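You operate a simulated robot arm through the tools that you are given. There is no shell and no other tool. Be economical: measure what you need, move in short steps, check, and stop when the job is done.

You run a simulated two-armed robot. Do the job below in one go: nothing can be reset, and whatever is moved stays where it is left.

TASK
Hold the green tray on the long table steady with one hand, lift the blue bearing out of it with the other and set it down on the long table.
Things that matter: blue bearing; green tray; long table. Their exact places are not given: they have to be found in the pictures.

It is judged by the outcome, as a careful person would: the job done as asked, and still so three seconds after it is handed in. It fails if anything else is knocked over, pushed out of place, dropped, spilled or broken.

THE ROBOT
Two 7-joint arms with two-finger parallel grippers on one trunk, on a base that drives. Base frame: it is fixed to the floor where the robot stands at the start and does not move with it; the origin is under the middle of the robot, x ahead of it, y to its left, z up; the surface under the hand at the start is at about z = 780. Readings come in mm, rad, newtons and seconds.
The left shoulder is at the start at [50, 168, 1182], the right one opposite. With the tool pointing down near the work surface each hand reaches from about 100 to 640 mm from the robot's upright axis, wherever it stands, measured 20 degrees to its own side. Places, roughly: long table [700, -500, 800]. Payload 1.57 kg a hand.
Tool frame (each hand has its own): the origin (TCP) lies between the finger pads and is the grasp point; the fingertips stand 30 mm ahead of it; z points along the fingers, y is the line along which they close. The gripper opens to 80 mm. The fingers are 17 mm wide and 12 mm thick; the gripper's body (40 by 82 mm) begins 80 mm behind the TCP.
Orientation is told as [roll, pitch, yaw] about the base's x, y, z axes, in that order, counted from this pose: with the fingers straight down and closing along the base's y, the tool's x points along the base's -x, its y along +y and its z along -z.

THE INTERFACE
- The arms move only by the tool drive_tool. It takes "left_moves", "right_moves" or both (then of equal length, played together; a hand with none holds still); each is a list of rows, each an object (a shift or turn left out is 0, a gripper value left out holds the last) with "delta_pos": the shift along the tool's x, y, z in units of 30 mm (1.0 is 30 mm), a list of three; "rot": the turn, a rotation vector about the tool's x, y, z in units of 6 degrees (1.0 is 6 degrees), a list of three; "jaw": the closure, from 0 (fully open) to 1 (shut). In form: [{"delta_pos": [dx, dy, dz], "rot": [rx, ry, rz], "jaw": jaw}, ...]. A call has 1 to 10 rows; each row shifts and turns the commanded pose from where the row before left it, along the tool's axes as they then stand. A call with a number of a shift or a turn outside -1 to 1 is refused whole. Rows are played at 5 a second. More than 50 mm and 0.15 rad between two rows, or a gripper value outside its range, and nothing of the call is played. Where a pose cannot be reached the arm comes as near as it can. A force on the tool above 40 N (or 10 N above the force at the start of the call, whichever is more), or a blocked arm, ends the call early, and 0.2 s more pass. The fingers move at their own pace (about 45 mm/s each) and stop on an object; they squeeze with about 26 N. The grip force told is the motor's: it shows also when the fingers shut on nothing. Time passes only in rows, and 0.2 s behind the last, so rows that do not move let the fingers close. It gives the time, the measured TCP pose, the force on the tool (base axes), the opening and the grip force at its end, in the units of the frame above (readings bear some noise), with the torque about the TCP (base axes, N m) and any sound that the robot's microphone picked up, and new pictures: "show" is both (left out), scene, wrist or none (wrist: the cameras of the hands that moved).
- Cameras (640 x 400 px; columns grow to the right, rows downward): "scene" is now at [119, 29.8, 1404.3]; the picture's right is [0.42, -0.91, 0.00], its down [-0.60, -0.27, -0.75] and it looks along [0.68, 0.31, -0.66] (base axes); focal length 271 px, centre (320, 200). "left" rides on the left gripper at [72, 7, -122] in its tool frame; the picture's right is [-0.09, 1.00, 0.00], its down [-0.84, -0.08, -0.54] and it looks along [-0.54, -0.05, 0.84] (tool axes); focal length 238 px, centre (320, 200). "right" rides on the right gripper at [72, -7, -122] in its tool frame; the picture's right is [0.09, 1.00, 0.00], its down [-0.84, 0.08, -0.54] and it looks along [-0.54, 0.05, 0.84] (tool axes); focal length 238 px, centre (320, 200).
- raise_lower(by): slides the trunk up (or, below 0, down) by that many mm; the arms and the scene camera ride with it, the base frame stays. It gives what a move gives, with no picture.
- drive_base(legs): drives the robot by 1 to 6 legs, each [ahead, left, turn to the left] in mm, mm and rad, along the robot's own axes; the way and the turn of a leg run together, so that a leg with both is an arc; at most 1500 mm and 3.142 rad a leg. The arms and the cameras ride along, it lands a little off, and it stops where it bumps. It gives what a move gives, and a new picture of the scene camera.
- turn_head(pan, tilt): turns the head with the scene camera to pan (to the left, within 1.396 rad either way) and tilt (down, from -0.506 to 1.204), counted from straight ahead of the robot. It gives what a move gives, and a new picture of the scene camera.
- locate(camera, pixels): for up to 12 pixels [column, row] of the newest picture of that camera ("zoom" is the newest enlarged one), the place [x, y, z] in the base frame of the surface seen there, good to about 2 mm, but the place of the scene camera against the robot may be out by one fixed shift of up to 25 mm in any direction. The clock stands still meanwhile.
- inspect(camera, box): a new picture of the part [left, top, right, bottom] of that camera's present view, enlarged. The clock stands still meanwhile.
- sign_off(): hands the job in; it is judged then, once.

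Work in short steps. Measure before you move; look again where a grasp or a placing could have gone wrong, and mend it. You have 80 turns and 260 pictures in all, those below and enlarged ones among them. Open the grippers and draw the arms clear of the work before you hand the job in, unless the task says otherwise; then end with one line.

The tools are called after "Emit:" as a command line: name --argument value ..., lists and objects as JSON in quotes. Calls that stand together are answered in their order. drive_tool: Moves the arms, as the interface text tells. Its arguments: {"type":"object","properties":{"left_moves":{"type":"array","items":{"type":"object","properties":{"delta_pos":{"type":"array","items":{"type":"number"}},"rot":{"type":"array","items":{"type":"number"}},"jaw":{"type":"number"}}}},"right_moves":{"type":"array","items":{"type":"object","properties":{"delta_pos":{"type":"array","items":{"type":"number"}},"rot":{"type":"array","items":{"type":"number"}},"jaw":{"type":"number"}}}},"show":{"type":"string","enum":["both","scene","wrist","none"]}},"required":[]} The other tools are called the same way: raise_lower (by) slides the trunk up or down; drive_base (legs) drives the base; turn_head (pan, tilt) turns the head that bears the scene camera; locate (camera, pixels) gives the place of the surface under pixels of a picture; inspect (camera, box) takes an enlarged picture of a part of a camera's view; sign_off () hands the job in.

At the start:

```text
time_s: 0.0
left_position: [405.0, 401.2, 1108.4]
left_tcp_rot: [0.001, 0.0, 0.0]
left_force: [-0.3, 0.3, 0.5]
left_ft_torque: [-0.01, 0.01, -0.02]
left_gripper_width: 80.2
left_grasp_force: 0.0
right_position: [402.6, -80.5, 1099.5]
right_tcp_rot: [0.0, -0.001, 0.002]
right_force: [-1.6, -0.3, 0.7]
right_ft_torque: [-0.02, 0.0, -0.02]
right_gripper_width: 80.1
right_grasp_force: 0.0
trunk travel left (down, up): [-350.0, 93.0]
robot x, y, heading: [-2.3, 0.8, -0.006]
head pan, tilt: [0.429, 0.721]
```

scene: 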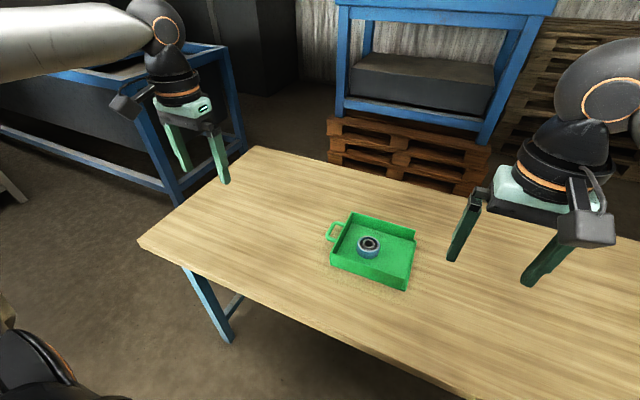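
right: 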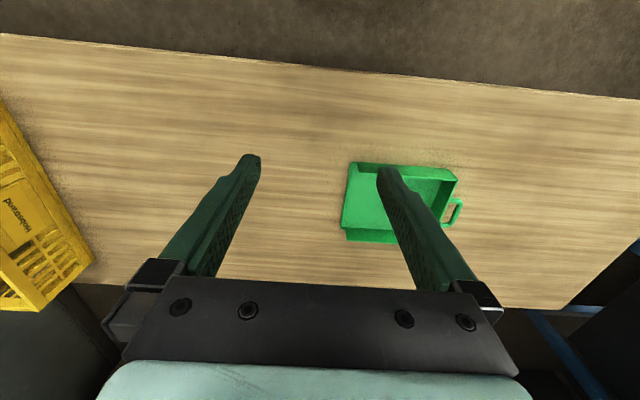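
left: 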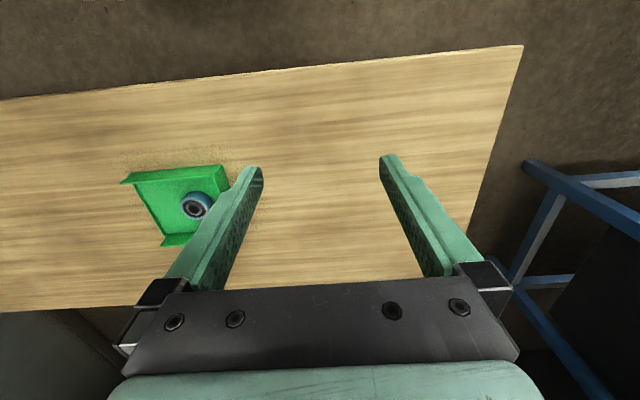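

The tray is at about (372,250) in the scene, with the bearing at (368,245) and the handle at (332,232). I zoom in and measure.

Emit:
inspect --camera "scene" --box '[300, 190, 440, 310]'

Emit:
inspect --camera "left" --box '[100, 140, 260, 260]'

Emit:
locate --camera "left" --pixels '[[194, 208], [160, 200], [122, 182], [220, 166], [163, 242], [100, 220], [210, 198], [180, 206]]'

Emit:
locate --camera "right" --pixels '[[350, 165], [455, 170], [345, 235], [455, 211], [365, 200], [480, 240], [458, 182], [355, 172]]'

```text
3.33 times, centred on (370, 250) of scene
```

zoom: 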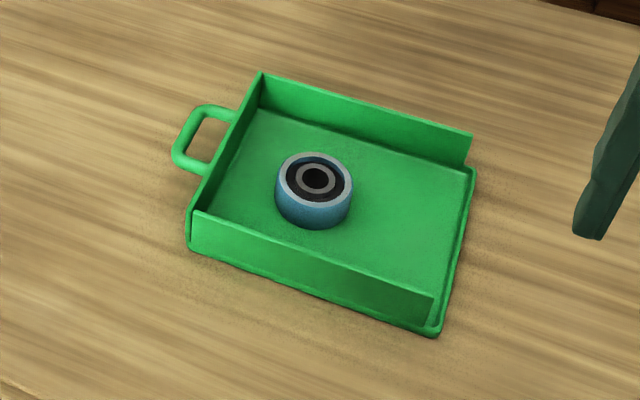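

```text
3.33 times, centred on (180, 200) of left
```

zoom: 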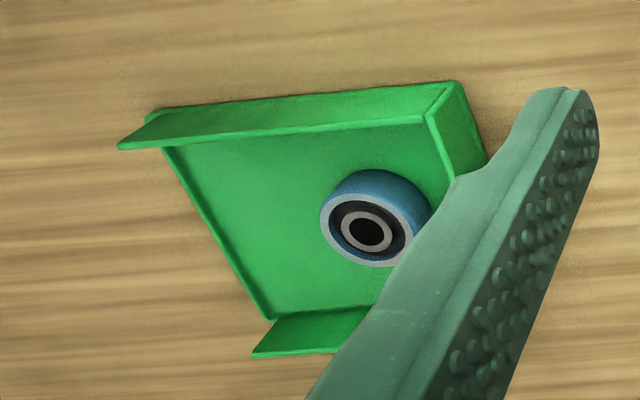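

```text
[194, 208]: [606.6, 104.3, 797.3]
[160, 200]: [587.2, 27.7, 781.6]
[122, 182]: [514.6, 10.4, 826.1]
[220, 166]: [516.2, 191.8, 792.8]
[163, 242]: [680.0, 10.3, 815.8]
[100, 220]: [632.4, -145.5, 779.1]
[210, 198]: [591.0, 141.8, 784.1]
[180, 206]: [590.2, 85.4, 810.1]
```

```text
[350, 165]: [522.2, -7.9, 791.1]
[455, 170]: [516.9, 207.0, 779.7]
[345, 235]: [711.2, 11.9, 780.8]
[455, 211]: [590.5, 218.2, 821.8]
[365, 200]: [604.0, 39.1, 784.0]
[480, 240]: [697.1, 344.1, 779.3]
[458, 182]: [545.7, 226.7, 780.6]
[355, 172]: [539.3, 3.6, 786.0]
```

I measure the bearing rim, the walls and the handle from the scene camera; its fixed shift can be corrected by comparing with the wrist readings.

Emit:
inspect --camera "scene" --box '[300, 190, 440, 310]'

Emit:
locate --camera "zoom" --pixels '[[281, 180], [348, 190], [318, 156], [312, 200], [193, 213], [262, 74], [472, 134], [433, 296], [175, 152], [210, 108], [195, 170], [330, 250]]'

Emit:
inspect --camera "right" --box '[330, 140, 490, 260]'

```text
3.33 times, centred on (370, 250) of scene
```

zoom: 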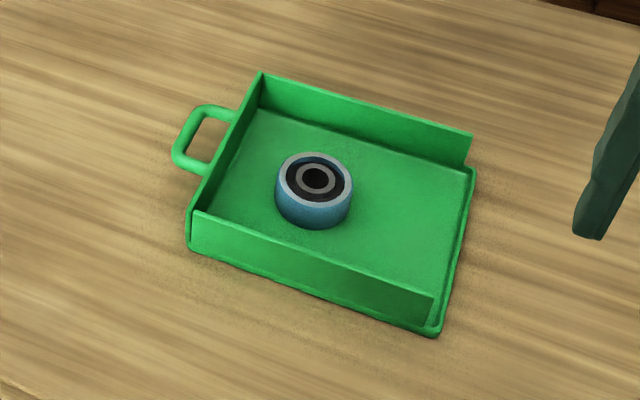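

```text
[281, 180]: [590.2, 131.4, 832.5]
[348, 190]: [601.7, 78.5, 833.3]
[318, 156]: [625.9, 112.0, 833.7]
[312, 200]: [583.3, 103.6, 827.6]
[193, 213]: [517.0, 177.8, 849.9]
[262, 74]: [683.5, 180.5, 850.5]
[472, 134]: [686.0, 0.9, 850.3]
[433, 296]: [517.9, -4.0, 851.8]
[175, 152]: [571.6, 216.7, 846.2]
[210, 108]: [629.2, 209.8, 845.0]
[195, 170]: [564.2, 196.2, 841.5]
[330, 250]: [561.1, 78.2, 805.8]
```

```text
3.33 times, centred on (410, 200) of right
```

zoom: 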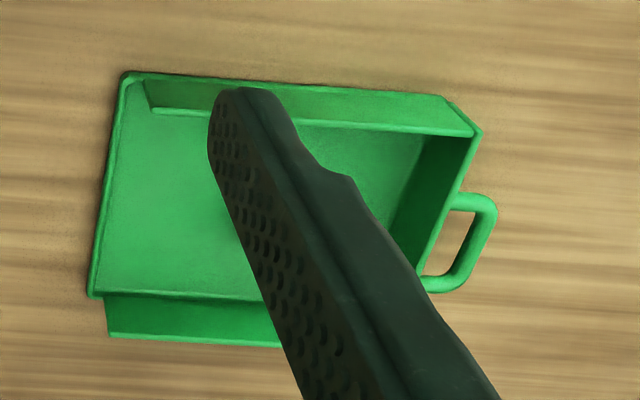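

The scene camera reads about 24 mm high (wall top 850 against 826). I measure the table edges and the left bench before shifting the base.

Emit:
locate --camera "left" --pixels '[[60, 310], [480, 200], [515, 60], [540, 190], [600, 178], [30, 295], [560, 290]]'

Emit:
locate --camera "scene" --pixels '[[142, 245], [250, 320], [255, 150], [220, 50], [60, 85], [180, 190], [368, 290]]'

```text
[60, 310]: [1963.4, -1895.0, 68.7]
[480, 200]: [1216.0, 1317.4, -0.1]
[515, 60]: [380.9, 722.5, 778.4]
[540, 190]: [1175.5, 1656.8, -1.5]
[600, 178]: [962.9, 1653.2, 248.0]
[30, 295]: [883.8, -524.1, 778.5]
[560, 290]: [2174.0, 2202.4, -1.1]
```

```text
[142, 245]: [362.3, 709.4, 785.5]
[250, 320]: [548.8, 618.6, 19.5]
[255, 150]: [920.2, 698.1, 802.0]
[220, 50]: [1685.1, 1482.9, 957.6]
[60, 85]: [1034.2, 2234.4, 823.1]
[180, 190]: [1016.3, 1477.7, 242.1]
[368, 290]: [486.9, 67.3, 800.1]
```

The left side is clear, and the table's near edge is at x≈360. I drive 170 mm to the left and 40 ahead so both hands reach the tray comfortably.

Emit:
drive_base --legs '[[0, 170, 0.006], [40, 0, 0]]'

Emit:
turn_head --pan 0.0 --tilt 0.85

```text
time_s: 2.6
left_position: [442.3, 572.5, 1108.3]
left_tcp_rot: [0.0, -0.002, 0.007]
left_force: [0.7, 0.4, 0.5]
left_ft_torque: [-0.01, 0.03, -0.03]
left_gripper_width: 80.0
left_grasp_force: 0.1
right_position: [442.2, 92.0, 1100.5]
right_tcp_rot: [0.001, 0.002, 0.004]
right_force: [0.7, 0.2, 0.0]
right_ft_torque: [-0.03, 0.03, 0.0]
right_gripper_width: 80.2
right_grasp_force: 0.1
trunk travel left (down, up): [-350.0, 93.0]
robot x, y, heading: [40.7, 170.3, 0.003]
head pan, tilt: [0.429, 0.721]
```

scene: 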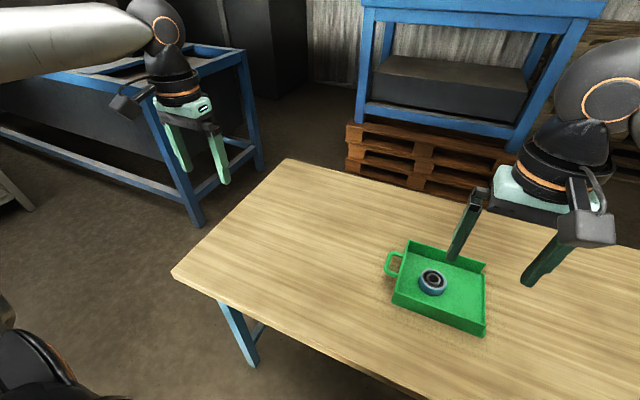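

```text
time_s: 3.5
left_position: [441.9, 574.2, 1107.9]
left_tcp_rot: [0.0, 0.001, 0.004]
left_force: [-0.1, 1.4, -0.4]
left_ft_torque: [-0.02, 0.01, 0.0]
left_gripper_width: 80.1
left_grasp_force: 0.0
right_position: [441.6, 93.2, 1099.3]
right_tcp_rot: [0.0, 0.001, 0.004]
right_force: [-0.2, 0.9, -0.5]
right_ft_torque: [0.0, -0.01, 0.03]
right_gripper_width: 80.2
right_grasp_force: 0.1
trunk travel left (down, up): [-350.0, 93.0]
robot x, y, heading: [38.7, 171.1, 0.003]
head pan, tilt: [0.0, 0.85]
```

scene: 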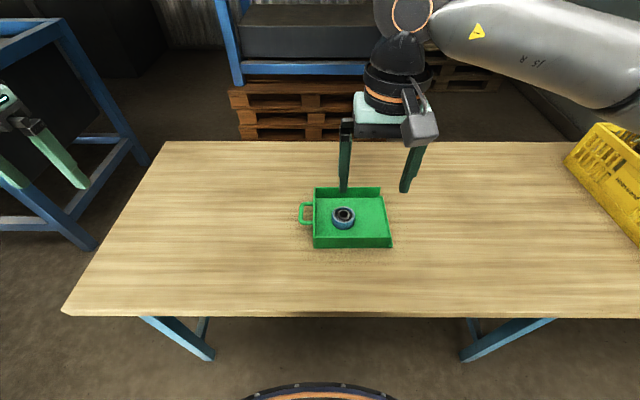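

The robot now stands well. I bring the left hand beside the handle and the right hand over the bearing, both still high.

Emit:
drive_tool --left_moves '[{"delta_pos": [-0.527, -0.85, 0.493]}, {"delta_pos": [-0.527, -0.85, 0.493]}, {"delta_pos": [-0.527, -0.85, 0.493]}, {"delta_pos": [-0.527, -0.85, 0.493]}, {"delta_pos": [-0.527, -0.85, 0.493]}, {"delta_pos": [-0.527, -0.85, 0.493]}, {"delta_pos": [-0.527, -0.85, 0.493]}, {"delta_pos": [-0.527, -0.85, 0.493]}, {"delta_pos": [-0.527, -0.85, 0.493]}, {"delta_pos": [-0.527, -0.85, 0.493]}]' --right_moves '[{"delta_pos": [-0.537, 0.04, 0.5]}, {"delta_pos": [-0.537, 0.04, 0.5]}, {"delta_pos": [-0.537, 0.04, 0.5]}, {"delta_pos": [-0.537, 0.04, 0.5]}, {"delta_pos": [-0.537, 0.04, 0.5]}, {"delta_pos": [-0.537, 0.04, 0.5]}, {"delta_pos": [-0.537, 0.04, 0.5]}, {"delta_pos": [-0.537, 0.04, 0.5]}, {"delta_pos": [-0.537, 0.04, 0.5]}, {"delta_pos": [-0.537, 0.04, 0.5]}]'

Emit:
drive_tool --left_moves '[{"rot": [0, 0, 1]}, {"rot": [0, 0, 1]}, {"rot": [0, 0, 1]}, {"rot": [0, 0, 1]}, {"rot": [0, 0, 1]}, {"rot": [0, 0, 1]}, {"rot": [0, 0, 1]}, {"rot": [0, 0, 1]}]' --show "none"

Emit:
drive_tool --left_moves '[{"rot": [0, 0, 1]}, {"rot": [0, 0, 1]}, {"rot": [0, 0, 1]}, {"rot": [0, 0, 1]}, {"rot": [0, 0, 1]}, {"rot": [0, 0, 1]}, {"rot": [0, 0, 1]}]'

```text
time_s: 5.7
left_position: [532.4, 372.8, 982.5]
left_tcp_rot: [0.0, -0.001, 0.006]
left_force: [0.7, 0.7, -0.3]
left_ft_torque: [-0.04, 0.01, 0.01]
left_gripper_width: 80.2
left_grasp_force: 0.0
left hand out of reach, approached as far as the arm can: row 8, 9, 10
right_position: [603.5, 105.5, 949.4]
right_tcp_rot: [-0.002, 0.001, 0.004]
right_force: [0.1, 0.1, -0.6]
right_ft_torque: [-0.02, 0.01, 0.0]
right_gripper_width: 80.1
right_grasp_force: 0.2
trunk travel left (down, up): [-350.0, 93.0]
robot x, y, heading: [40.4, 174.0, 0.002]
head pan, tilt: [0.0, 0.85]
```

scene: 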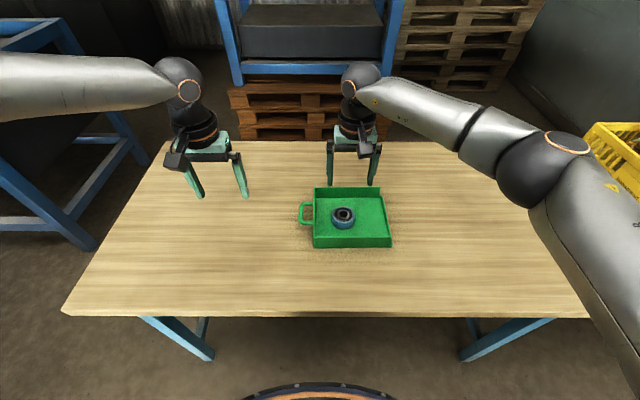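
right: 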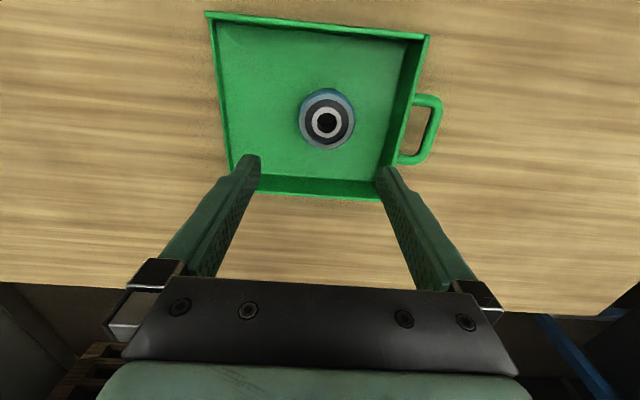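
left: 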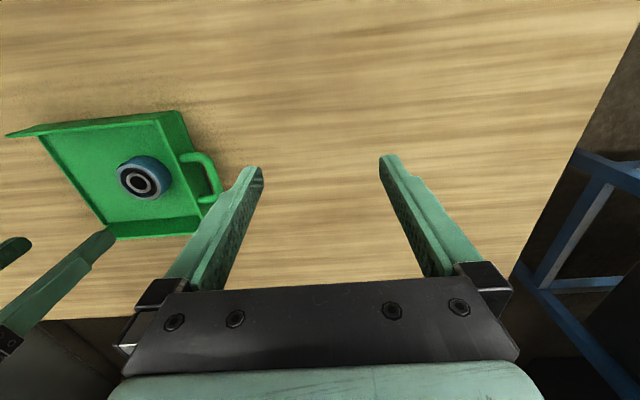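

```text
time_s: 7.5
left_position: [534.1, 372.2, 983.9]
left_tcp_rot: [-0.001, -0.002, -0.838]
left_force: [-0.1, 0.7, -0.2]
left_ft_torque: [-0.03, -0.02, 0.02]
left_gripper_width: 79.7
left_grasp_force: 0.1
right_position: [602.5, 104.6, 951.5]
right_tcp_rot: [0.001, 0.0, 0.002]
right_force: [-0.2, 0.5, -0.4]
right_ft_torque: [0.03, 0.02, 0.0]
right_gripper_width: 79.8
right_grasp_force: 0.1
trunk travel left (down, up): [-350.0, 93.0]
robot x, y, heading: [37.5, 167.6, 0.005]
head pan, tilt: [0.0, 0.85]
```

```text
time_s: 9.1
left_position: [534.3, 372.8, 983.2]
left_tcp_rot: [0.002, -0.002, -1.569]
left_force: [0.0, 0.0, 0.6]
left_ft_torque: [0.01, 0.0, -0.01]
left_gripper_width: 80.2
left_grasp_force: 0.0
right_position: [603.8, 104.8, 950.7]
right_tcp_rot: [0.0, -0.001, 0.004]
right_force: [-0.1, 0.6, 0.2]
right_ft_torque: [0.02, 0.0, 0.03]
right_gripper_width: 80.1
right_grasp_force: 0.1
trunk travel left (down, up): [-350.0, 93.0]
robot x, y, heading: [37.0, 172.3, 0.004]
head pan, tilt: [0.0, 0.85]
```

scene: 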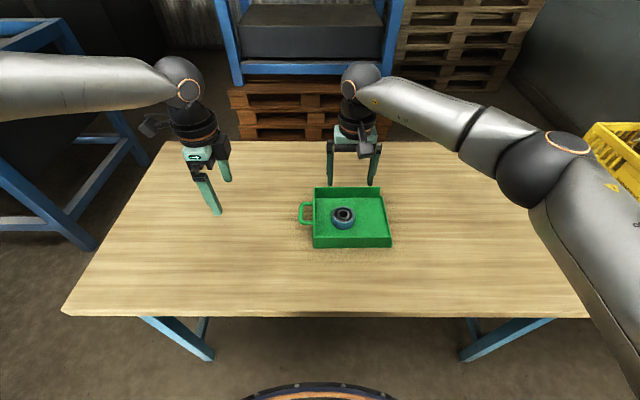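
left: 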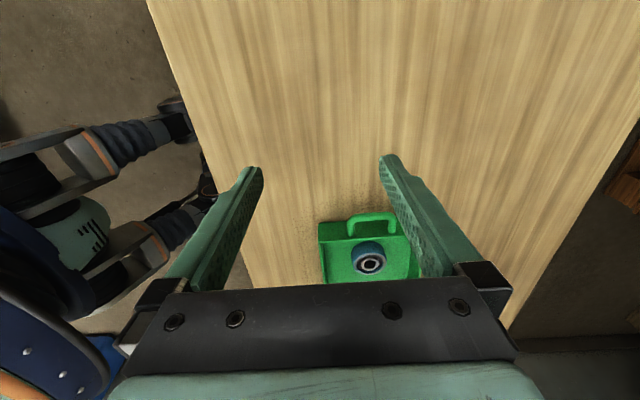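

The left arm reached only x=534 at this height; the right camera has a clear view of the bearing (326,120) and handle (425,130). I measure these accurately.

Emit:
inspect --camera "right" --box '[280, 10, 460, 200]'

Emit:
locate --camera "right" --pixels '[[326, 102], [306, 122], [346, 122], [326, 141], [438, 101], [428, 158], [418, 98], [405, 160], [428, 37], [399, 95], [240, 160], [417, 140]]'

Emit:
locate --camera "scene" --pixels '[[320, 386], [320, 315], [60, 312], [340, 318]]'

```text
2.11 times, centred on (370, 105) of right
```

zoom: 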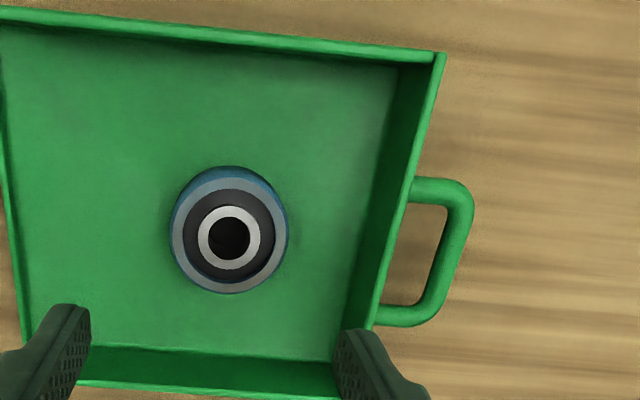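

```text
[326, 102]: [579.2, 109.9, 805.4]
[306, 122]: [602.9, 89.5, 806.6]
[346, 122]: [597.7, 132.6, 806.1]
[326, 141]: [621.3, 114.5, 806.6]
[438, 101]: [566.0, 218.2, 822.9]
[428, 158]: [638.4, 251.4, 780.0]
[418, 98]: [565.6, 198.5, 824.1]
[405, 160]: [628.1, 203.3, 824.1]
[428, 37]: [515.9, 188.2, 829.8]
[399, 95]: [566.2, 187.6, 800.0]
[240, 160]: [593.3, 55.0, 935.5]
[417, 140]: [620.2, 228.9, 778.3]
```

```text
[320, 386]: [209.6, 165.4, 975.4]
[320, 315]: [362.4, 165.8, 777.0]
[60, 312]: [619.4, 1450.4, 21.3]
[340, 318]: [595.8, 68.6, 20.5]
```

I measure the handle's outline in a new zoom, for its width across x matters to the grip.

Emit:
inspect --camera "right" --box '[376, 80, 456, 180]'

Emit:
locate --camera "right" --pixels '[[425, 96], [425, 104], [413, 156], [413, 161], [440, 115], [430, 115], [354, 122], [302, 124]]'

```text
4.00 times, centred on (416, 130) of right
```

zoom: 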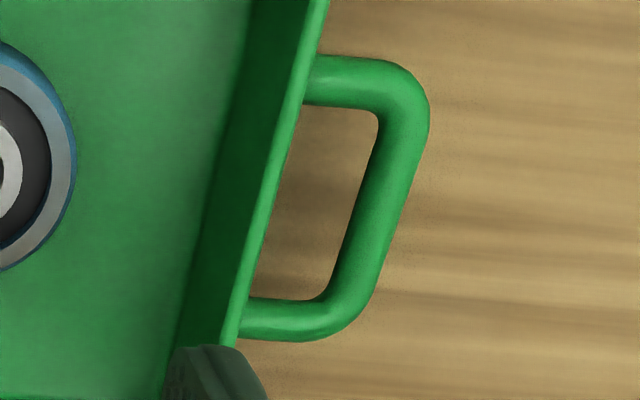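

```text
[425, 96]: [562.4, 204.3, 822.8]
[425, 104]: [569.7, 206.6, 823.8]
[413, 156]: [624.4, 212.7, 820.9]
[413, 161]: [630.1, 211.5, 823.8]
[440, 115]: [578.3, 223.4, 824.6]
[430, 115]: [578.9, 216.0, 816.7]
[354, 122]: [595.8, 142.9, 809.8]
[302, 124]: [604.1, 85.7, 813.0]
```

The handle (x 560–634) is too wide for a safe straddle, so I will pinch the near wall (x≈517, y≈165), closing along x, with the left hand leaned 25° away from the right one for clearance. First I tilt, then hover.

Emit:
drive_tool --left_moves '[{"rot": [0, -0.834, 0]}, {"rot": [0, -0.834, 0]}, {"rot": [0, -0.834, 0]}, {"rot": [0, -0.834, 0]}, {"rot": [0, -0.834, 0]}]' --show "none"

Emit:
drive_tool --left_moves '[{"delta_pos": [-0.545, -0.071, 0.635]}, {"delta_pos": [-0.545, -0.071, 0.635]}, {"delta_pos": [-0.545, -0.071, 0.635]}, {"delta_pos": [-0.545, -0.071, 0.635]}, {"delta_pos": [-0.545, -0.071, 0.635]}, {"delta_pos": [-0.545, -0.071, 0.635]}, {"delta_pos": [-0.545, -0.071, 0.635]}, {"delta_pos": [-0.545, -0.071, 0.635]}]'

```text
time_s: 10.3
left_position: [534.4, 373.5, 983.2]
left_tcp_rot: [0.002, -0.438, -1.567]
left_force: [-0.3, -0.2, -0.2]
left_ft_torque: [0.0, -0.03, 0.01]
left_gripper_width: 80.0
left_grasp_force: 0.0
right_position: [602.7, 104.0, 950.2]
right_tcp_rot: [-0.002, 0.001, 0.003]
right_force: [-0.2, 0.1, -0.5]
right_ft_torque: [0.02, 0.02, 0.02]
right_gripper_width: 80.0
right_grasp_force: 0.0
trunk travel left (down, up): [-350.0, 93.0]
robot x, y, heading: [39.3, 168.4, 0.003]
head pan, tilt: [0.0, 0.85]
```

```text
time_s: 12.1
left_position: [465.0, 256.0, 945.4]
left_tcp_rot: [0.002, -0.436, -1.567]
left_force: [-0.6, -0.7, -0.4]
left_ft_torque: [0.02, 0.02, 0.04]
left_gripper_width: 79.7
left_grasp_force: 0.0
left hand out of reach, approached as far as the arm can: row 4, 5, 6, 7, 8
right_position: [602.2, 104.8, 950.3]
right_tcp_rot: [0.0, 0.0, 0.005]
right_force: [0.3, -0.2, -0.1]
right_ft_torque: [-0.03, -0.03, -0.01]
right_gripper_width: 80.1
right_grasp_force: 0.0
trunk travel left (down, up): [-350.0, 93.0]
robot x, y, heading: [38.6, 170.2, 0.0]
head pan, tilt: [0.0, 0.85]
```

scene: 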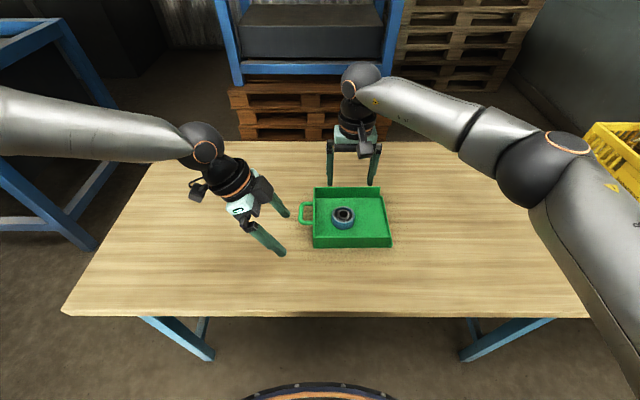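
left: 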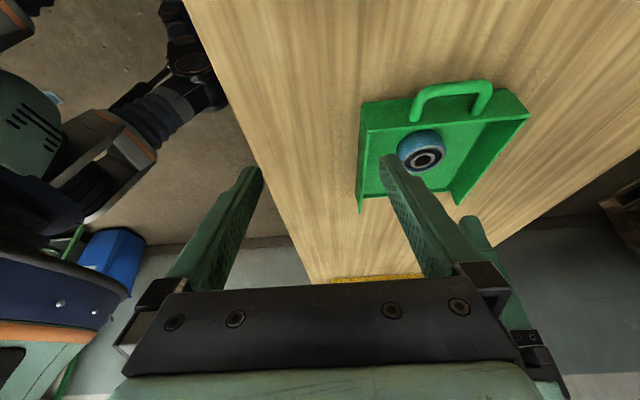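

The left arm stalls well inside its range, likely a wrist limit in this pose. I probe by first straightening the tilt, then moving ahead, to see what limits it.

Emit:
drive_tool --left_moves '[{"rot": [0, 0.834, 0]}, {"rot": [0, 0.834, 0]}, {"rot": [0, 0.834, 0]}, {"rot": [0, 0.834, 0]}, {"rot": [0, 0.834, 0]}]' --show "none"

Emit:
drive_tool --left_moves '[{"delta_pos": [-0.5, 0.5, 0]}, {"delta_pos": [-0.5, 0.5, 0]}, {"delta_pos": [-0.5, 0.5, 0]}]' --show "none"

```text
time_s: 13.3
left_position: [438.7, 306.5, 969.9]
left_tcp_rot: [0.002, -0.002, -1.566]
left_force: [-1.0, -0.1, 0.4]
left_ft_torque: [0.03, -0.01, 0.0]
left_gripper_width: 80.3
left_grasp_force: 0.1
left hand out of reach, approached as far as the arm can: row 1, 2, 3, 4, 5
right_position: [603.4, 105.0, 951.1]
right_tcp_rot: [0.0, -0.001, 0.002]
right_force: [0.0, 0.9, -0.6]
right_ft_torque: [-0.01, -0.01, 0.02]
right_gripper_width: 80.0
right_grasp_force: 0.1
trunk travel left (down, up): [-350.0, 93.0]
robot x, y, heading: [37.2, 170.1, 0.006]
head pan, tilt: [0.0, 0.85]
```

```text
time_s: 14.1
left_position: [446.2, 308.0, 978.9]
left_tcp_rot: [0.003, -0.003, -1.567]
left_force: [0.3, -0.2, -0.3]
left_ft_torque: [0.01, 0.03, 0.0]
left_gripper_width: 80.0
left_grasp_force: 0.0
left hand out of reach, approached as far as the arm can: row 1, 2, 3
right_position: [602.5, 105.5, 950.1]
right_tcp_rot: [-0.001, 0.001, 0.005]
right_force: [-0.1, -0.4, 0.0]
right_ft_torque: [0.0, 0.0, 0.03]
right_gripper_width: 80.1
right_grasp_force: 0.1
trunk travel left (down, up): [-350.0, 93.0]
robot x, y, heading: [39.6, 169.3, 0.002]
head pan, tilt: [0.0, 0.85]
```

The left wrist is limited in this yaw. I turn it back, raise and draw it in, to try another way in.

Emit:
drive_tool --left_moves '[{"delta_pos": [0, -0.5, -0.8], "rot": [0, 0, -1]}, {"delta_pos": [0, -0.5, -0.8], "rot": [0, 0, -1]}, {"delta_pos": [0, 0, -0.8], "rot": [0, 0, -1]}, {"rot": [0, 0, -1]}, {"rot": [0, 0, -1]}, {"rot": [0, 0, -1]}, {"rot": [0, 0, -1]}, {"rot": [0, 0, -1]}, {"rot": [0, 0, -1]}, {"rot": [0, 0, -1]}]' --show "none"

Emit:
drive_tool --left_moves '[{"rot": [0, 0, -1]}, {"rot": [0, 0, -1]}, {"rot": [0, 0, -1]}, {"rot": [0, 0, -1]}, {"rot": [0, 0, -1]}]' --show "scene"

```text
time_s: 16.3
left_position: [418.5, 307.5, 1051.0]
left_tcp_rot: [0.001, -0.001, -0.516]
left_force: [0.6, 0.2, -0.4]
left_ft_torque: [0.02, 0.0, 0.0]
left_gripper_width: 80.2
left_grasp_force: 0.0
right_position: [602.4, 104.3, 950.6]
right_tcp_rot: [-0.002, 0.0, 0.003]
right_force: [-1.1, -0.5, -0.7]
right_ft_torque: [-0.02, -0.04, -0.01]
right_gripper_width: 79.9
right_grasp_force: 0.1
trunk travel left (down, up): [-350.0, 93.0]
robot x, y, heading: [37.5, 168.9, 0.007]
head pan, tilt: [0.0, 0.85]
```

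```text
time_s: 17.5
left_position: [419.3, 306.4, 1050.7]
left_tcp_rot: [0.0, 0.0, 0.006]
left_force: [-0.6, -0.2, 0.5]
left_ft_torque: [-0.01, 0.01, -0.01]
left_gripper_width: 80.1
left_grasp_force: 0.1
right_position: [603.2, 104.8, 950.5]
right_tcp_rot: [-0.001, -0.001, 0.004]
right_force: [-0.6, -0.4, -0.2]
right_ft_torque: [-0.01, 0.0, 0.03]
right_gripper_width: 80.0
right_grasp_force: 0.1
trunk travel left (down, up): [-350.0, 93.0]
robot x, y, heading: [41.2, 169.0, 0.002]
head pan, tilt: [0.0, 0.85]
```

scene: 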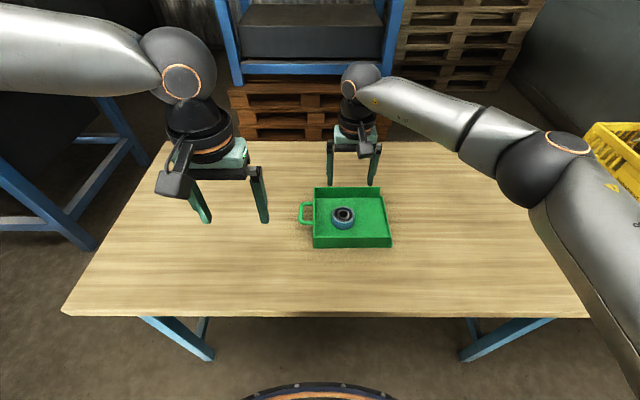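

No limit here. I probe further with the hand in its plain pose: lower and move ahead.

Emit:
drive_tool --left_moves '[{"delta_pos": [0, 0, 1]}, {"delta_pos": [0, 0, 1]}, {"delta_pos": [0, 0, 1]}, {"delta_pos": [0, 0, 1]}]' --show "none"

Emit:
drive_tool --left_moves '[{"delta_pos": [-1, 0, 0]}, {"delta_pos": [-1, 0, 0]}, {"delta_pos": [-1, 0, 0]}, {"delta_pos": [-1, 0, 0]}]' --show "scene"

```text
time_s: 18.5
left_position: [416.7, 314.3, 934.8]
left_tcp_rot: [-0.001, -0.002, 0.007]
left_force: [-1.0, 0.0, 0.0]
left_ft_torque: [-0.02, 0.05, 0.01]
left_gripper_width: 80.0
left_grasp_force: 0.0
left hand out of reach, approached as far as the arm can: row 4
right_position: [604.1, 103.8, 950.5]
right_tcp_rot: [0.0, 0.001, 0.005]
right_force: [-0.4, 0.5, 0.6]
right_ft_torque: [0.0, 0.01, 0.05]
right_gripper_width: 80.0
right_grasp_force: 0.2
trunk travel left (down, up): [-350.0, 93.0]
robot x, y, heading: [42.5, 170.5, 0.004]
head pan, tilt: [0.0, 0.85]
```

```text
time_s: 19.5
left_position: [505.6, 355.8, 958.0]
left_tcp_rot: [-0.003, -0.002, 0.003]
left_force: [-0.1, -0.4, 0.1]
left_ft_torque: [-0.01, -0.02, 0.02]
left_gripper_width: 80.0
left_grasp_force: 0.0
left hand out of reach, approached as far as the arm can: row 1, 2, 3, 4
right_position: [603.9, 104.0, 950.3]
right_tcp_rot: [0.002, 0.0, 0.002]
right_force: [0.6, -0.6, 0.2]
right_ft_torque: [0.02, -0.03, -0.02]
right_gripper_width: 80.0
right_grasp_force: 0.0
trunk travel left (down, up): [-350.0, 93.0]
robot x, y, heading: [39.4, 170.1, 0.001]
head pan, tilt: [0.0, 0.85]
```

scene: 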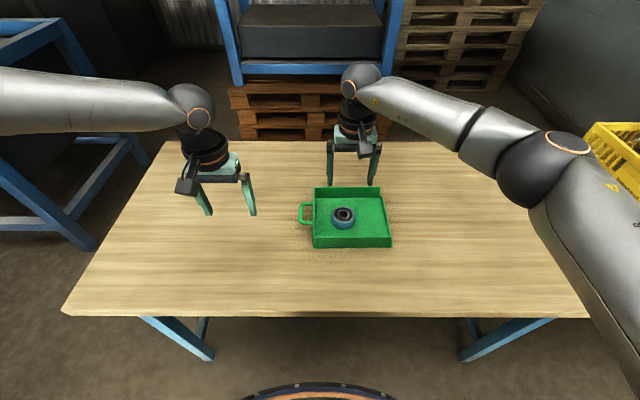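

The left arm cannot get low relative to its shoulder, so lowering the trunk should help. I check how low the elbows are before doing so.

Emit:
locate --camera "scene" --pixels '[[520, 180], [560, 145], [600, 250], [430, 105], [365, 80], [190, 105], [80, 100], [20, 100], [350, 215]]'

```text
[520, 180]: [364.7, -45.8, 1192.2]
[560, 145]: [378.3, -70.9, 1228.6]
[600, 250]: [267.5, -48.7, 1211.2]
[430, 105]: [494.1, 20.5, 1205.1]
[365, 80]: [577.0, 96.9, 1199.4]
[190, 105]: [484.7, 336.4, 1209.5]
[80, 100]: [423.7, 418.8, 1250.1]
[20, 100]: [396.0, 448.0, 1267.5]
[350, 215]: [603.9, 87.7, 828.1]
```

Everything else rides at about z 1180 or more, but the left elbow swings far out. I try drawing the left hand high and near the body, so that the elbow folds in.

Emit:
drive_tool --left_moves '[{"delta_pos": [0.5, 0, -1]}, {"delta_pos": [0.5, 0, -1]}, {"delta_pos": [0.5, 0, -1]}, {"delta_pos": [0.7, 0, -1]}, {"delta_pos": [0.7, 0, -0.8]}, {"delta_pos": [0.7, -0.5, 0]}, {"delta_pos": [0.7, -0.5, 0]}, {"delta_pos": [0.5, -1, 0]}, {"delta_pos": [0.5, -1, 0]}, {"delta_pos": [0, -1, 0]}]' --show "scene"

```text
time_s: 21.7
left_position: [348.0, 265.6, 1105.1]
left_tcp_rot: [-0.001, -0.004, 0.01]
left_force: [0.1, 0.3, 0.0]
left_ft_torque: [-0.04, -0.03, -0.02]
left_gripper_width: 80.0
left_grasp_force: 0.1
left hand out of reach, approached as far as the arm can: row 10
right_position: [602.1, 104.8, 950.5]
right_tcp_rot: [0.0, -0.001, 0.003]
right_force: [0.6, -0.1, 0.1]
right_ft_torque: [-0.03, 0.01, -0.01]
right_gripper_width: 80.0
right_grasp_force: 0.0
trunk travel left (down, up): [-350.0, 93.0]
robot x, y, heading: [41.5, 170.2, 0.002]
head pan, tilt: [0.0, 0.85]
```

scene: 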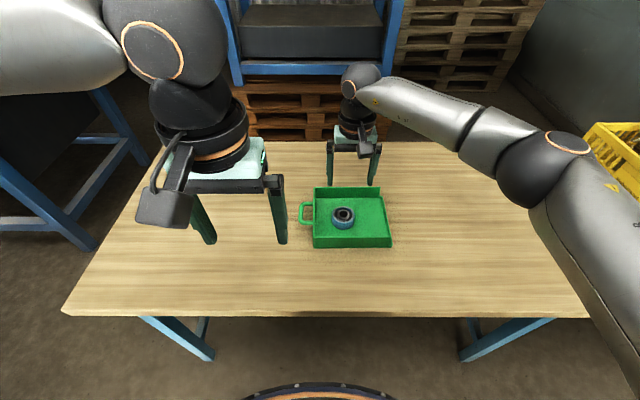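

A limit again at y≈265. I look at the left arm itself by panning the head.

Emit:
turn_head --pan 0.9 --tilt 0.35

```text
time_s: 22.9
left_position: [349.0, 264.7, 1102.5]
left_tcp_rot: [-0.004, -0.001, 0.011]
left_force: [0.3, -0.1, -0.6]
left_ft_torque: [-0.01, 0.0, -0.01]
left_gripper_width: 80.0
left_grasp_force: 0.1
right_position: [603.6, 105.5, 951.0]
right_tcp_rot: [0.0, 0.002, 0.004]
right_force: [0.0, -0.3, 0.3]
right_ft_torque: [0.01, 0.01, 0.0]
right_gripper_width: 79.8
right_grasp_force: 0.0
trunk travel left (down, up): [-350.0, 93.0]
robot x, y, heading: [37.4, 169.3, 0.004]
head pan, tilt: [0.901, 0.351]
```

scene: 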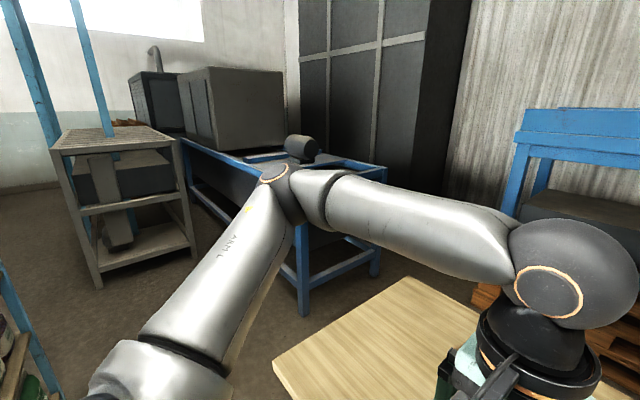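

The left elbow is far outboard. I probe its reach at this higher level (ahead at y≈325), since the trunk can go down 350 mm.

Emit:
drive_tool --left_moves '[{"delta_pos": [0, 1, 0]}, {"delta_pos": [0, 1, 0]}, {"delta_pos": [-1, 0, 0]}, {"delta_pos": [-1, 0, 0]}, {"delta_pos": [-1, 0, 0]}, {"delta_pos": [-1, 0, 0]}, {"delta_pos": [-1, 0, 0]}, {"delta_pos": [-1, 0, 0]}, {"delta_pos": [-1, 0, 0]}, {"delta_pos": [-1, 0, 0]}]' --show "scene"

Emit:
locate --camera "scene" --pixels '[[290, 190], [320, 200], [150, 370], [180, 320]]'

```text
time_s: 25.1
left_position: [542.6, 366.5, 1095.8]
left_tcp_rot: [-0.001, -0.002, 0.003]
left_force: [0.0, 0.2, 0.1]
left_ft_torque: [0.0, -0.02, 0.02]
left_gripper_width: 80.0
left_grasp_force: 0.1
left hand out of reach, approached as far as the arm can: row 8, 9, 10
right_position: [602.8, 104.1, 949.3]
right_tcp_rot: [-0.002, 0.0, 0.004]
right_force: [0.5, 0.0, 0.3]
right_ft_torque: [-0.02, 0.0, 0.0]
right_gripper_width: 80.2
right_grasp_force: 0.1
trunk travel left (down, up): [-350.0, 93.0]
robot x, y, heading: [41.3, 174.3, 0.003]
head pan, tilt: [0.901, 0.351]
```

scene: 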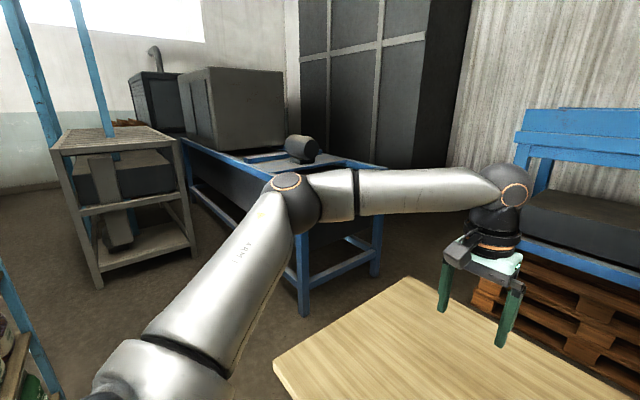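

```text
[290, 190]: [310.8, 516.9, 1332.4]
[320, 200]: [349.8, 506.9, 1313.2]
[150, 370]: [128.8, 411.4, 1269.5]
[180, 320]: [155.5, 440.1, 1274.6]
```

The left arm's shoulder stays outboard, so its workable zone lies at y_rel ≥ ~190. I test whether the right arm can reach further left, moving the left hand away meanwhile.

Emit:
drive_tool --left_moves '[{"delta_pos": [0.5, 1, 0]}, {"delta_pos": [0.5, 1, 0]}, {"delta_pos": [0.5, 1, 0]}, {"delta_pos": [0.5, 1, 0]}, {"delta_pos": [0, 1, 0]}, {}, {}, {}]' --right_moves '[{"delta_pos": [0, 0, 0]}, {"delta_pos": [0, 0, 0]}, {"delta_pos": [0, 1, 0]}, {"delta_pos": [0, 1, 0]}, {"delta_pos": [0, 1, 0]}, {"delta_pos": [0, 1, 0]}, {"delta_pos": [0, 1, 0]}, {"delta_pos": [0, 1, 0]}]' --show "none"

Emit:
turn_head --pan 0 --tilt 0.7

```text
time_s: 26.9
left_position: [482.9, 516.9, 1097.2]
left_tcp_rot: [-0.001, -0.001, 0.005]
left_force: [0.1, -0.9, 0.8]
left_ft_torque: [0.03, 0.01, 0.03]
left_gripper_width: 80.3
left_grasp_force: 0.1
right_position: [575.0, 248.8, 951.6]
right_tcp_rot: [0.002, 0.001, 0.004]
right_force: [0.6, -0.2, -0.1]
right_ft_torque: [0.05, 0.02, -0.01]
right_gripper_width: 79.9
right_grasp_force: 0.0
right hand out of reach, approached as far as the arm can: row 6, 7, 8
trunk travel left (down, up): [-350.0, 93.0]
robot x, y, heading: [39.0, 167.0, 0.006]
head pan, tilt: [0.901, 0.351]
```

```text
time_s: 28.1
left_position: [483.5, 517.6, 1095.8]
left_tcp_rot: [-0.001, -0.001, 0.006]
left_force: [0.5, 0.0, -0.6]
left_ft_torque: [-0.01, 0.0, -0.01]
left_gripper_width: 80.1
left_grasp_force: 0.0
right_position: [575.3, 247.6, 951.3]
right_tcp_rot: [-0.001, -0.002, 0.005]
right_force: [-0.6, -1.0, 0.6]
right_ft_torque: [-0.02, -0.03, 0.01]
right_gripper_width: 80.0
right_grasp_force: 0.0
trunk travel left (down, up): [-350.0, 93.0]
robot x, y, heading: [37.7, 174.0, 0.0]
head pan, tilt: [0.0, 0.7]
```

scene: 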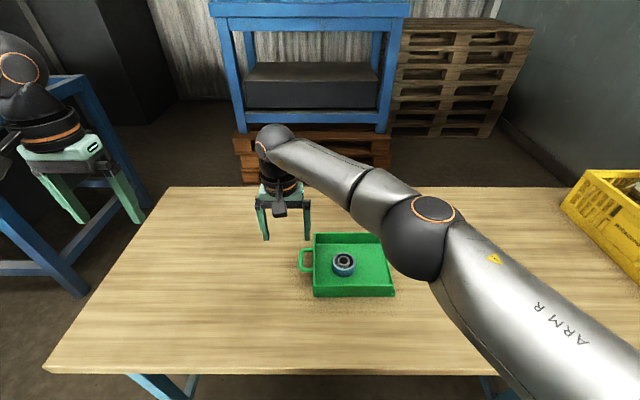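

The right arm reaches well across (y_rel +78). So I move the base rightwards 116 mm, then look straight down to check the room ahead before going nearer to the table.

Emit:
drive_base --legs '[[0, -116, 0]]'

Emit:
turn_head --pan 0 --tilt 1.2

```text
time_s: 29.8
left_position: [486.0, 400.2, 1096.4]
left_tcp_rot: [-0.001, 0.0, 0.004]
left_force: [-1.1, 0.8, -0.2]
left_ft_torque: [-0.01, 0.0, -0.04]
left_gripper_width: 80.0
left_grasp_force: 0.1
right_position: [575.4, 132.6, 951.1]
right_tcp_rot: [0.0, 0.0, 0.003]
right_force: [-0.5, 0.0, -0.2]
right_ft_torque: [-0.01, 0.02, 0.0]
right_gripper_width: 80.1
right_grasp_force: 0.1
trunk travel left (down, up): [-350.0, 93.0]
robot x, y, heading: [39.2, 56.5, 0.004]
head pan, tilt: [0.0, 0.7]
```

scene: 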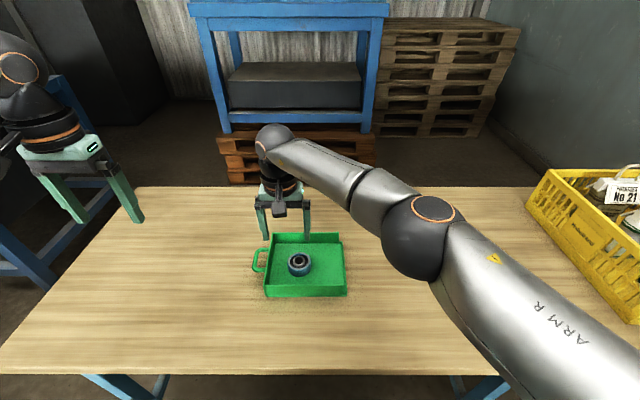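

```text
time_s: 30.7
left_position: [484.3, 401.3, 1097.5]
left_tcp_rot: [0.0, -0.001, 0.004]
left_force: [-0.2, 0.9, 0.1]
left_ft_torque: [0.0, 0.0, -0.01]
left_gripper_width: 80.0
left_grasp_force: 0.1
right_position: [575.1, 131.4, 951.2]
right_tcp_rot: [-0.001, 0.0, 0.004]
right_force: [0.0, -0.7, 0.0]
right_ft_torque: [0.0, 0.0, -0.03]
right_gripper_width: 79.9
right_grasp_force: 0.0
trunk travel left (down, up): [-350.0, 93.0]
robot x, y, heading: [40.2, 55.0, 0.004]
head pan, tilt: [0.0, 1.201]
```

scene: 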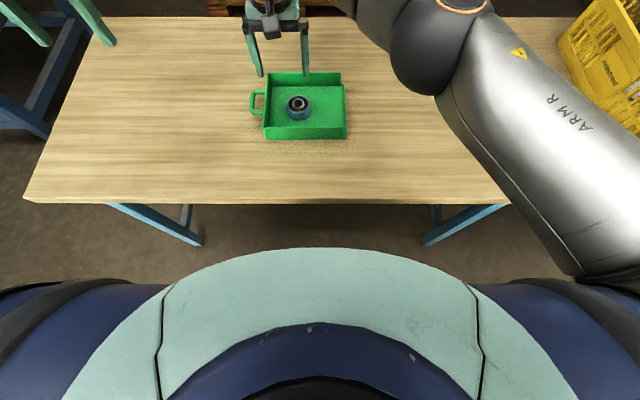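

Emit:
locate --camera "scene" --pixels '[[320, 205], [320, 250], [320, 300], [320, 340], [20, 300], [600, 290], [170, 225]]'

```text
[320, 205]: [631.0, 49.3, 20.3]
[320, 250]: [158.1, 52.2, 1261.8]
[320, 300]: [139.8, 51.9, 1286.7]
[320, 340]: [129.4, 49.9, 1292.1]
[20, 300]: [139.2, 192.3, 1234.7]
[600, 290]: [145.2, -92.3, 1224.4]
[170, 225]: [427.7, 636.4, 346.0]
```

The chest is about 170 mm ahead of the axis and the table edge is at 360, so 60 mm ahead is safe. Then I turn the head back to the tray.

Emit:
drive_base --legs '[[60, 0, 0]]'

Emit:
turn_head --pan 0.1 --tilt 0.95

```text
time_s: 31.7
left_position: [541.6, 401.4, 1097.1]
left_tcp_rot: [0.0, -0.001, 0.002]
left_force: [0.9, 0.6, -0.3]
left_ft_torque: [-0.01, 0.02, -0.01]
left_gripper_width: 79.8
left_grasp_force: 0.1
right_position: [633.5, 132.6, 950.8]
right_tcp_rot: [0.001, 0.001, 0.003]
right_force: [0.3, 0.3, 0.0]
right_ft_torque: [0.02, 0.0, 0.02]
right_gripper_width: 80.2
right_grasp_force: 0.0
trunk travel left (down, up): [-350.0, 93.0]
robot x, y, heading: [98.6, 55.6, -0.0]
head pan, tilt: [0.0, 1.201]
```

scene: 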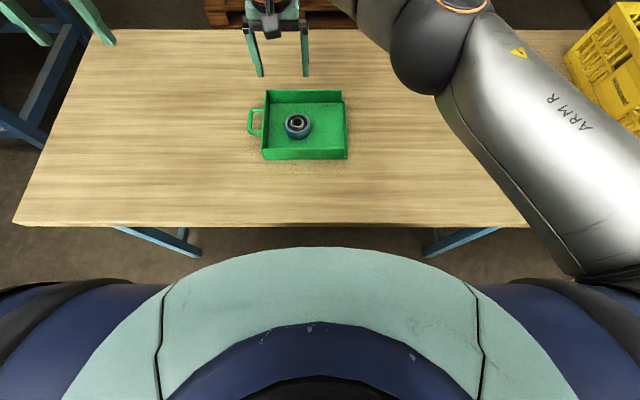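

```text
time_s: 32.4
left_position: [542.8, 402.7, 1095.9]
left_tcp_rot: [0.0, -0.001, 0.003]
left_force: [-0.2, 0.0, 0.0]
left_ft_torque: [-0.02, -0.03, 0.03]
left_gripper_width: 80.3
left_grasp_force: 0.1
right_position: [633.2, 132.7, 950.8]
right_tcp_rot: [-0.001, 0.0, 0.004]
right_force: [0.5, -0.4, -0.1]
right_ft_torque: [-0.02, 0.02, 0.02]
right_gripper_width: 79.9
right_grasp_force: 0.0
trunk travel left (down, up): [-350.0, 93.0]
robot x, y, heading: [96.3, 59.9, 0.002]
head pan, tilt: [0.099, 0.949]
```

scene: 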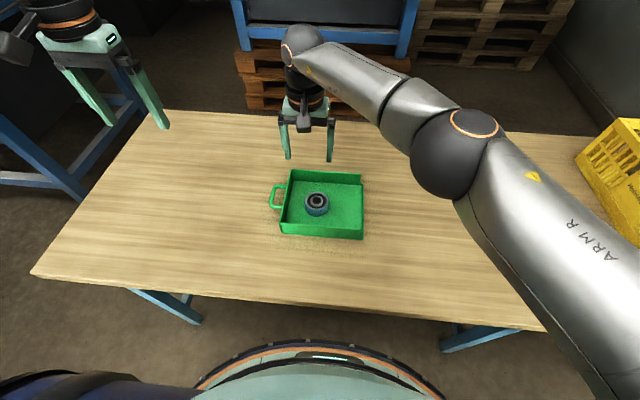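

I yaw the left hand by 90° and then lean it 25°, while lifting the right hand a bit and centring it over the bearing (600,112).

Emit:
drive_tool --left_moves '[{"rot": [0, 0, 1]}, {"rot": [0, 0, 1]}, {"rot": [0, 0, 1]}, {"rot": [0, 0, 1]}, {"rot": [0, 0, 1]}, {"rot": [0, 0, 1]}, {"rot": [0, 0, 1]}, {"rot": [0, 0, 1]}, {"rot": [0, 0, 1]}, {"rot": [0, 0, 1]}]' --right_moves '[{"delta_pos": [0.275, -0.172, -0.33]}, {"delta_pos": [0.275, -0.172, -0.33]}, {"delta_pos": [0.275, -0.172, -0.33]}, {"delta_pos": [0.275, -0.172, -0.33]}, {}, {}, {}, {}, {}, {}]' --show "none"

Emit:
drive_tool --left_moves '[{"rot": [0, 0, 1]}, {"rot": [0, 0, 1]}, {"rot": [0, 0, 1]}, {"rot": [0, 0, 1]}, {"rot": [0, 0, 1]}, {"rot": [0, -0.834, 0]}, {"rot": [0, -0.834, 0]}, {"rot": [0, -0.834, 0]}, {"rot": [0, -0.834, 0]}, {"rot": [0, -0.834, 0]}]' --show "none"

Emit:
raise_lower --by -90

```text
time_s: 34.6
left_position: [543.2, 401.1, 1095.6]
left_tcp_rot: [0.0, 0.0, -1.046]
left_force: [-0.3, -0.3, -0.2]
left_ft_torque: [0.02, 0.03, 0.03]
left_gripper_width: 80.0
left_grasp_force: 0.0
right_position: [599.5, 111.1, 990.8]
right_tcp_rot: [0.001, 0.0, 0.003]
right_force: [0.7, 0.8, -0.1]
right_ft_torque: [-0.03, 0.05, -0.05]
right_gripper_width: 80.0
right_grasp_force: 0.0
trunk travel left (down, up): [-350.0, 93.0]
robot x, y, heading: [94.8, 57.7, 0.002]
head pan, tilt: [0.099, 0.949]
```

```text
time_s: 36.8
left_position: [542.0, 402.1, 1097.1]
left_tcp_rot: [0.001, -0.438, -1.569]
left_force: [0.0, 0.3, -0.1]
left_ft_torque: [-0.02, 0.01, -0.03]
left_gripper_width: 79.9
left_grasp_force: 0.0
right_position: [602.3, 111.1, 992.1]
right_tcp_rot: [0.0, -0.001, 0.004]
right_force: [0.1, -0.1, 0.4]
right_ft_torque: [0.0, 0.0, 0.01]
right_gripper_width: 79.8
right_grasp_force: 0.0
trunk travel left (down, up): [-350.0, 93.0]
robot x, y, heading: [97.1, 57.0, 0.002]
head pan, tilt: [0.099, 0.949]
```

```text
time_s: 38.1
left_position: [542.3, 401.1, 1005.9]
left_tcp_rot: [0.001, -0.437, -1.569]
left_force: [0.0, -0.1, 0.0]
left_ft_torque: [0.02, 0.01, 0.04]
left_gripper_width: 80.1
left_grasp_force: 0.2
right_position: [599.7, 112.0, 901.1]
right_tcp_rot: [0.0, 0.0, 0.001]
right_force: [-0.1, 0.5, 0.7]
right_ft_torque: [0.01, 0.01, 0.02]
right_gripper_width: 80.1
right_grasp_force: 0.0
trunk travel left (down, up): [-260.0, 183.0]
robot x, y, heading: [95.3, 57.3, 0.006]
head pan, tilt: [0.099, 0.949]
```

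I move the left hand to hover above the near wall at about (517,195,890).

Emit:
drive_tool --left_moves '[{"delta_pos": [-0.51, -0.093, 0.712]}, {"delta_pos": [-0.51, -0.093, 0.712]}, {"delta_pos": [-0.51, -0.093, 0.712]}, {"delta_pos": [-0.51, -0.093, 0.712]}, {"delta_pos": [-0.51, -0.093, 0.712]}, {"delta_pos": [-0.51, -0.093, 0.712]}, {"delta_pos": [-0.51, -0.093, 0.712]}, {"delta_pos": [-0.51, -0.093, 0.712]}, {"delta_pos": [-0.51, -0.093, 0.712]}]'

```text
time_s: 40.1
left_position: [516.8, 194.0, 889.5]
left_tcp_rot: [-0.001, -0.436, -1.568]
left_force: [0.8, 0.2, 0.6]
left_ft_torque: [0.03, 0.0, 0.02]
left_gripper_width: 80.1
left_grasp_force: 0.1
right_position: [600.0, 109.4, 901.7]
right_tcp_rot: [-0.001, 0.0, 0.004]
right_force: [0.3, 0.4, -0.8]
right_ft_torque: [-0.01, 0.01, 0.0]
right_gripper_width: 79.9
right_grasp_force: 0.0
trunk travel left (down, up): [-260.0, 183.0]
robot x, y, heading: [95.1, 53.3, 0.004]
head pan, tilt: [0.099, 0.949]
```

scene: 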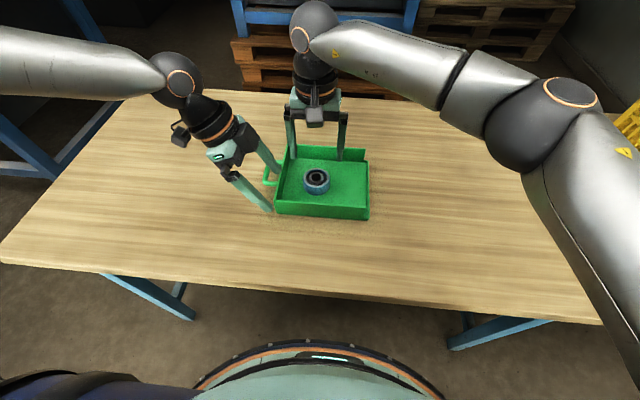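
left: 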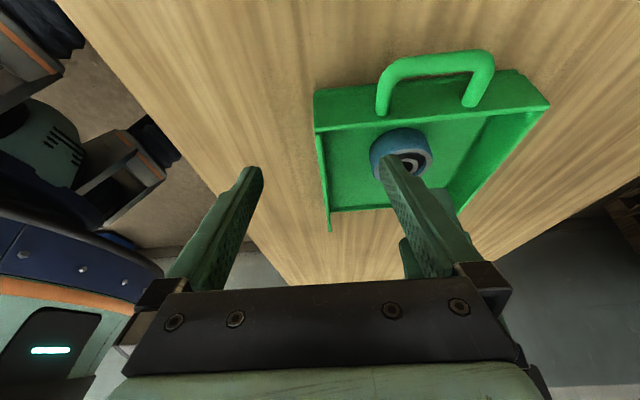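

The left hand now has the pose wanted. I confirm the near wall's place in the left picture before descending.

Emit:
locate --camera "left" --pixels '[[316, 128], [320, 150], [325, 180], [329, 215], [322, 150], [350, 118], [380, 118], [340, 190]]'

Emit:
inspect --camera "left" --box '[300, 70, 460, 240]'

```text
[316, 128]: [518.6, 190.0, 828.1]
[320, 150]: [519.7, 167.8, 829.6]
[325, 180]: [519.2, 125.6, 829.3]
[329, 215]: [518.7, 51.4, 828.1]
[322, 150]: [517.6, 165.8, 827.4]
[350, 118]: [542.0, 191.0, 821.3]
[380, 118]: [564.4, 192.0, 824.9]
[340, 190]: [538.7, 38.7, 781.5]
```

```text
2.35 times, centred on (380, 155) of left
```

zoom: 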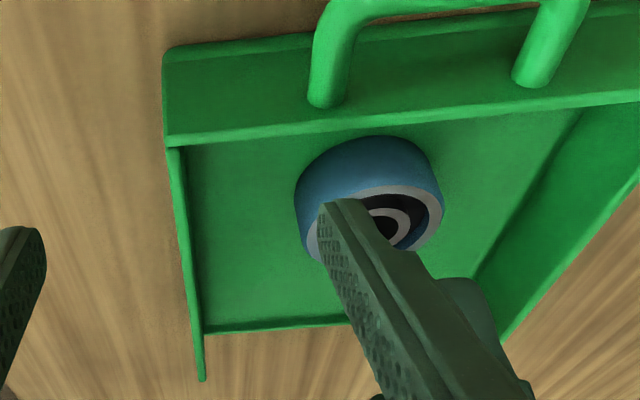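

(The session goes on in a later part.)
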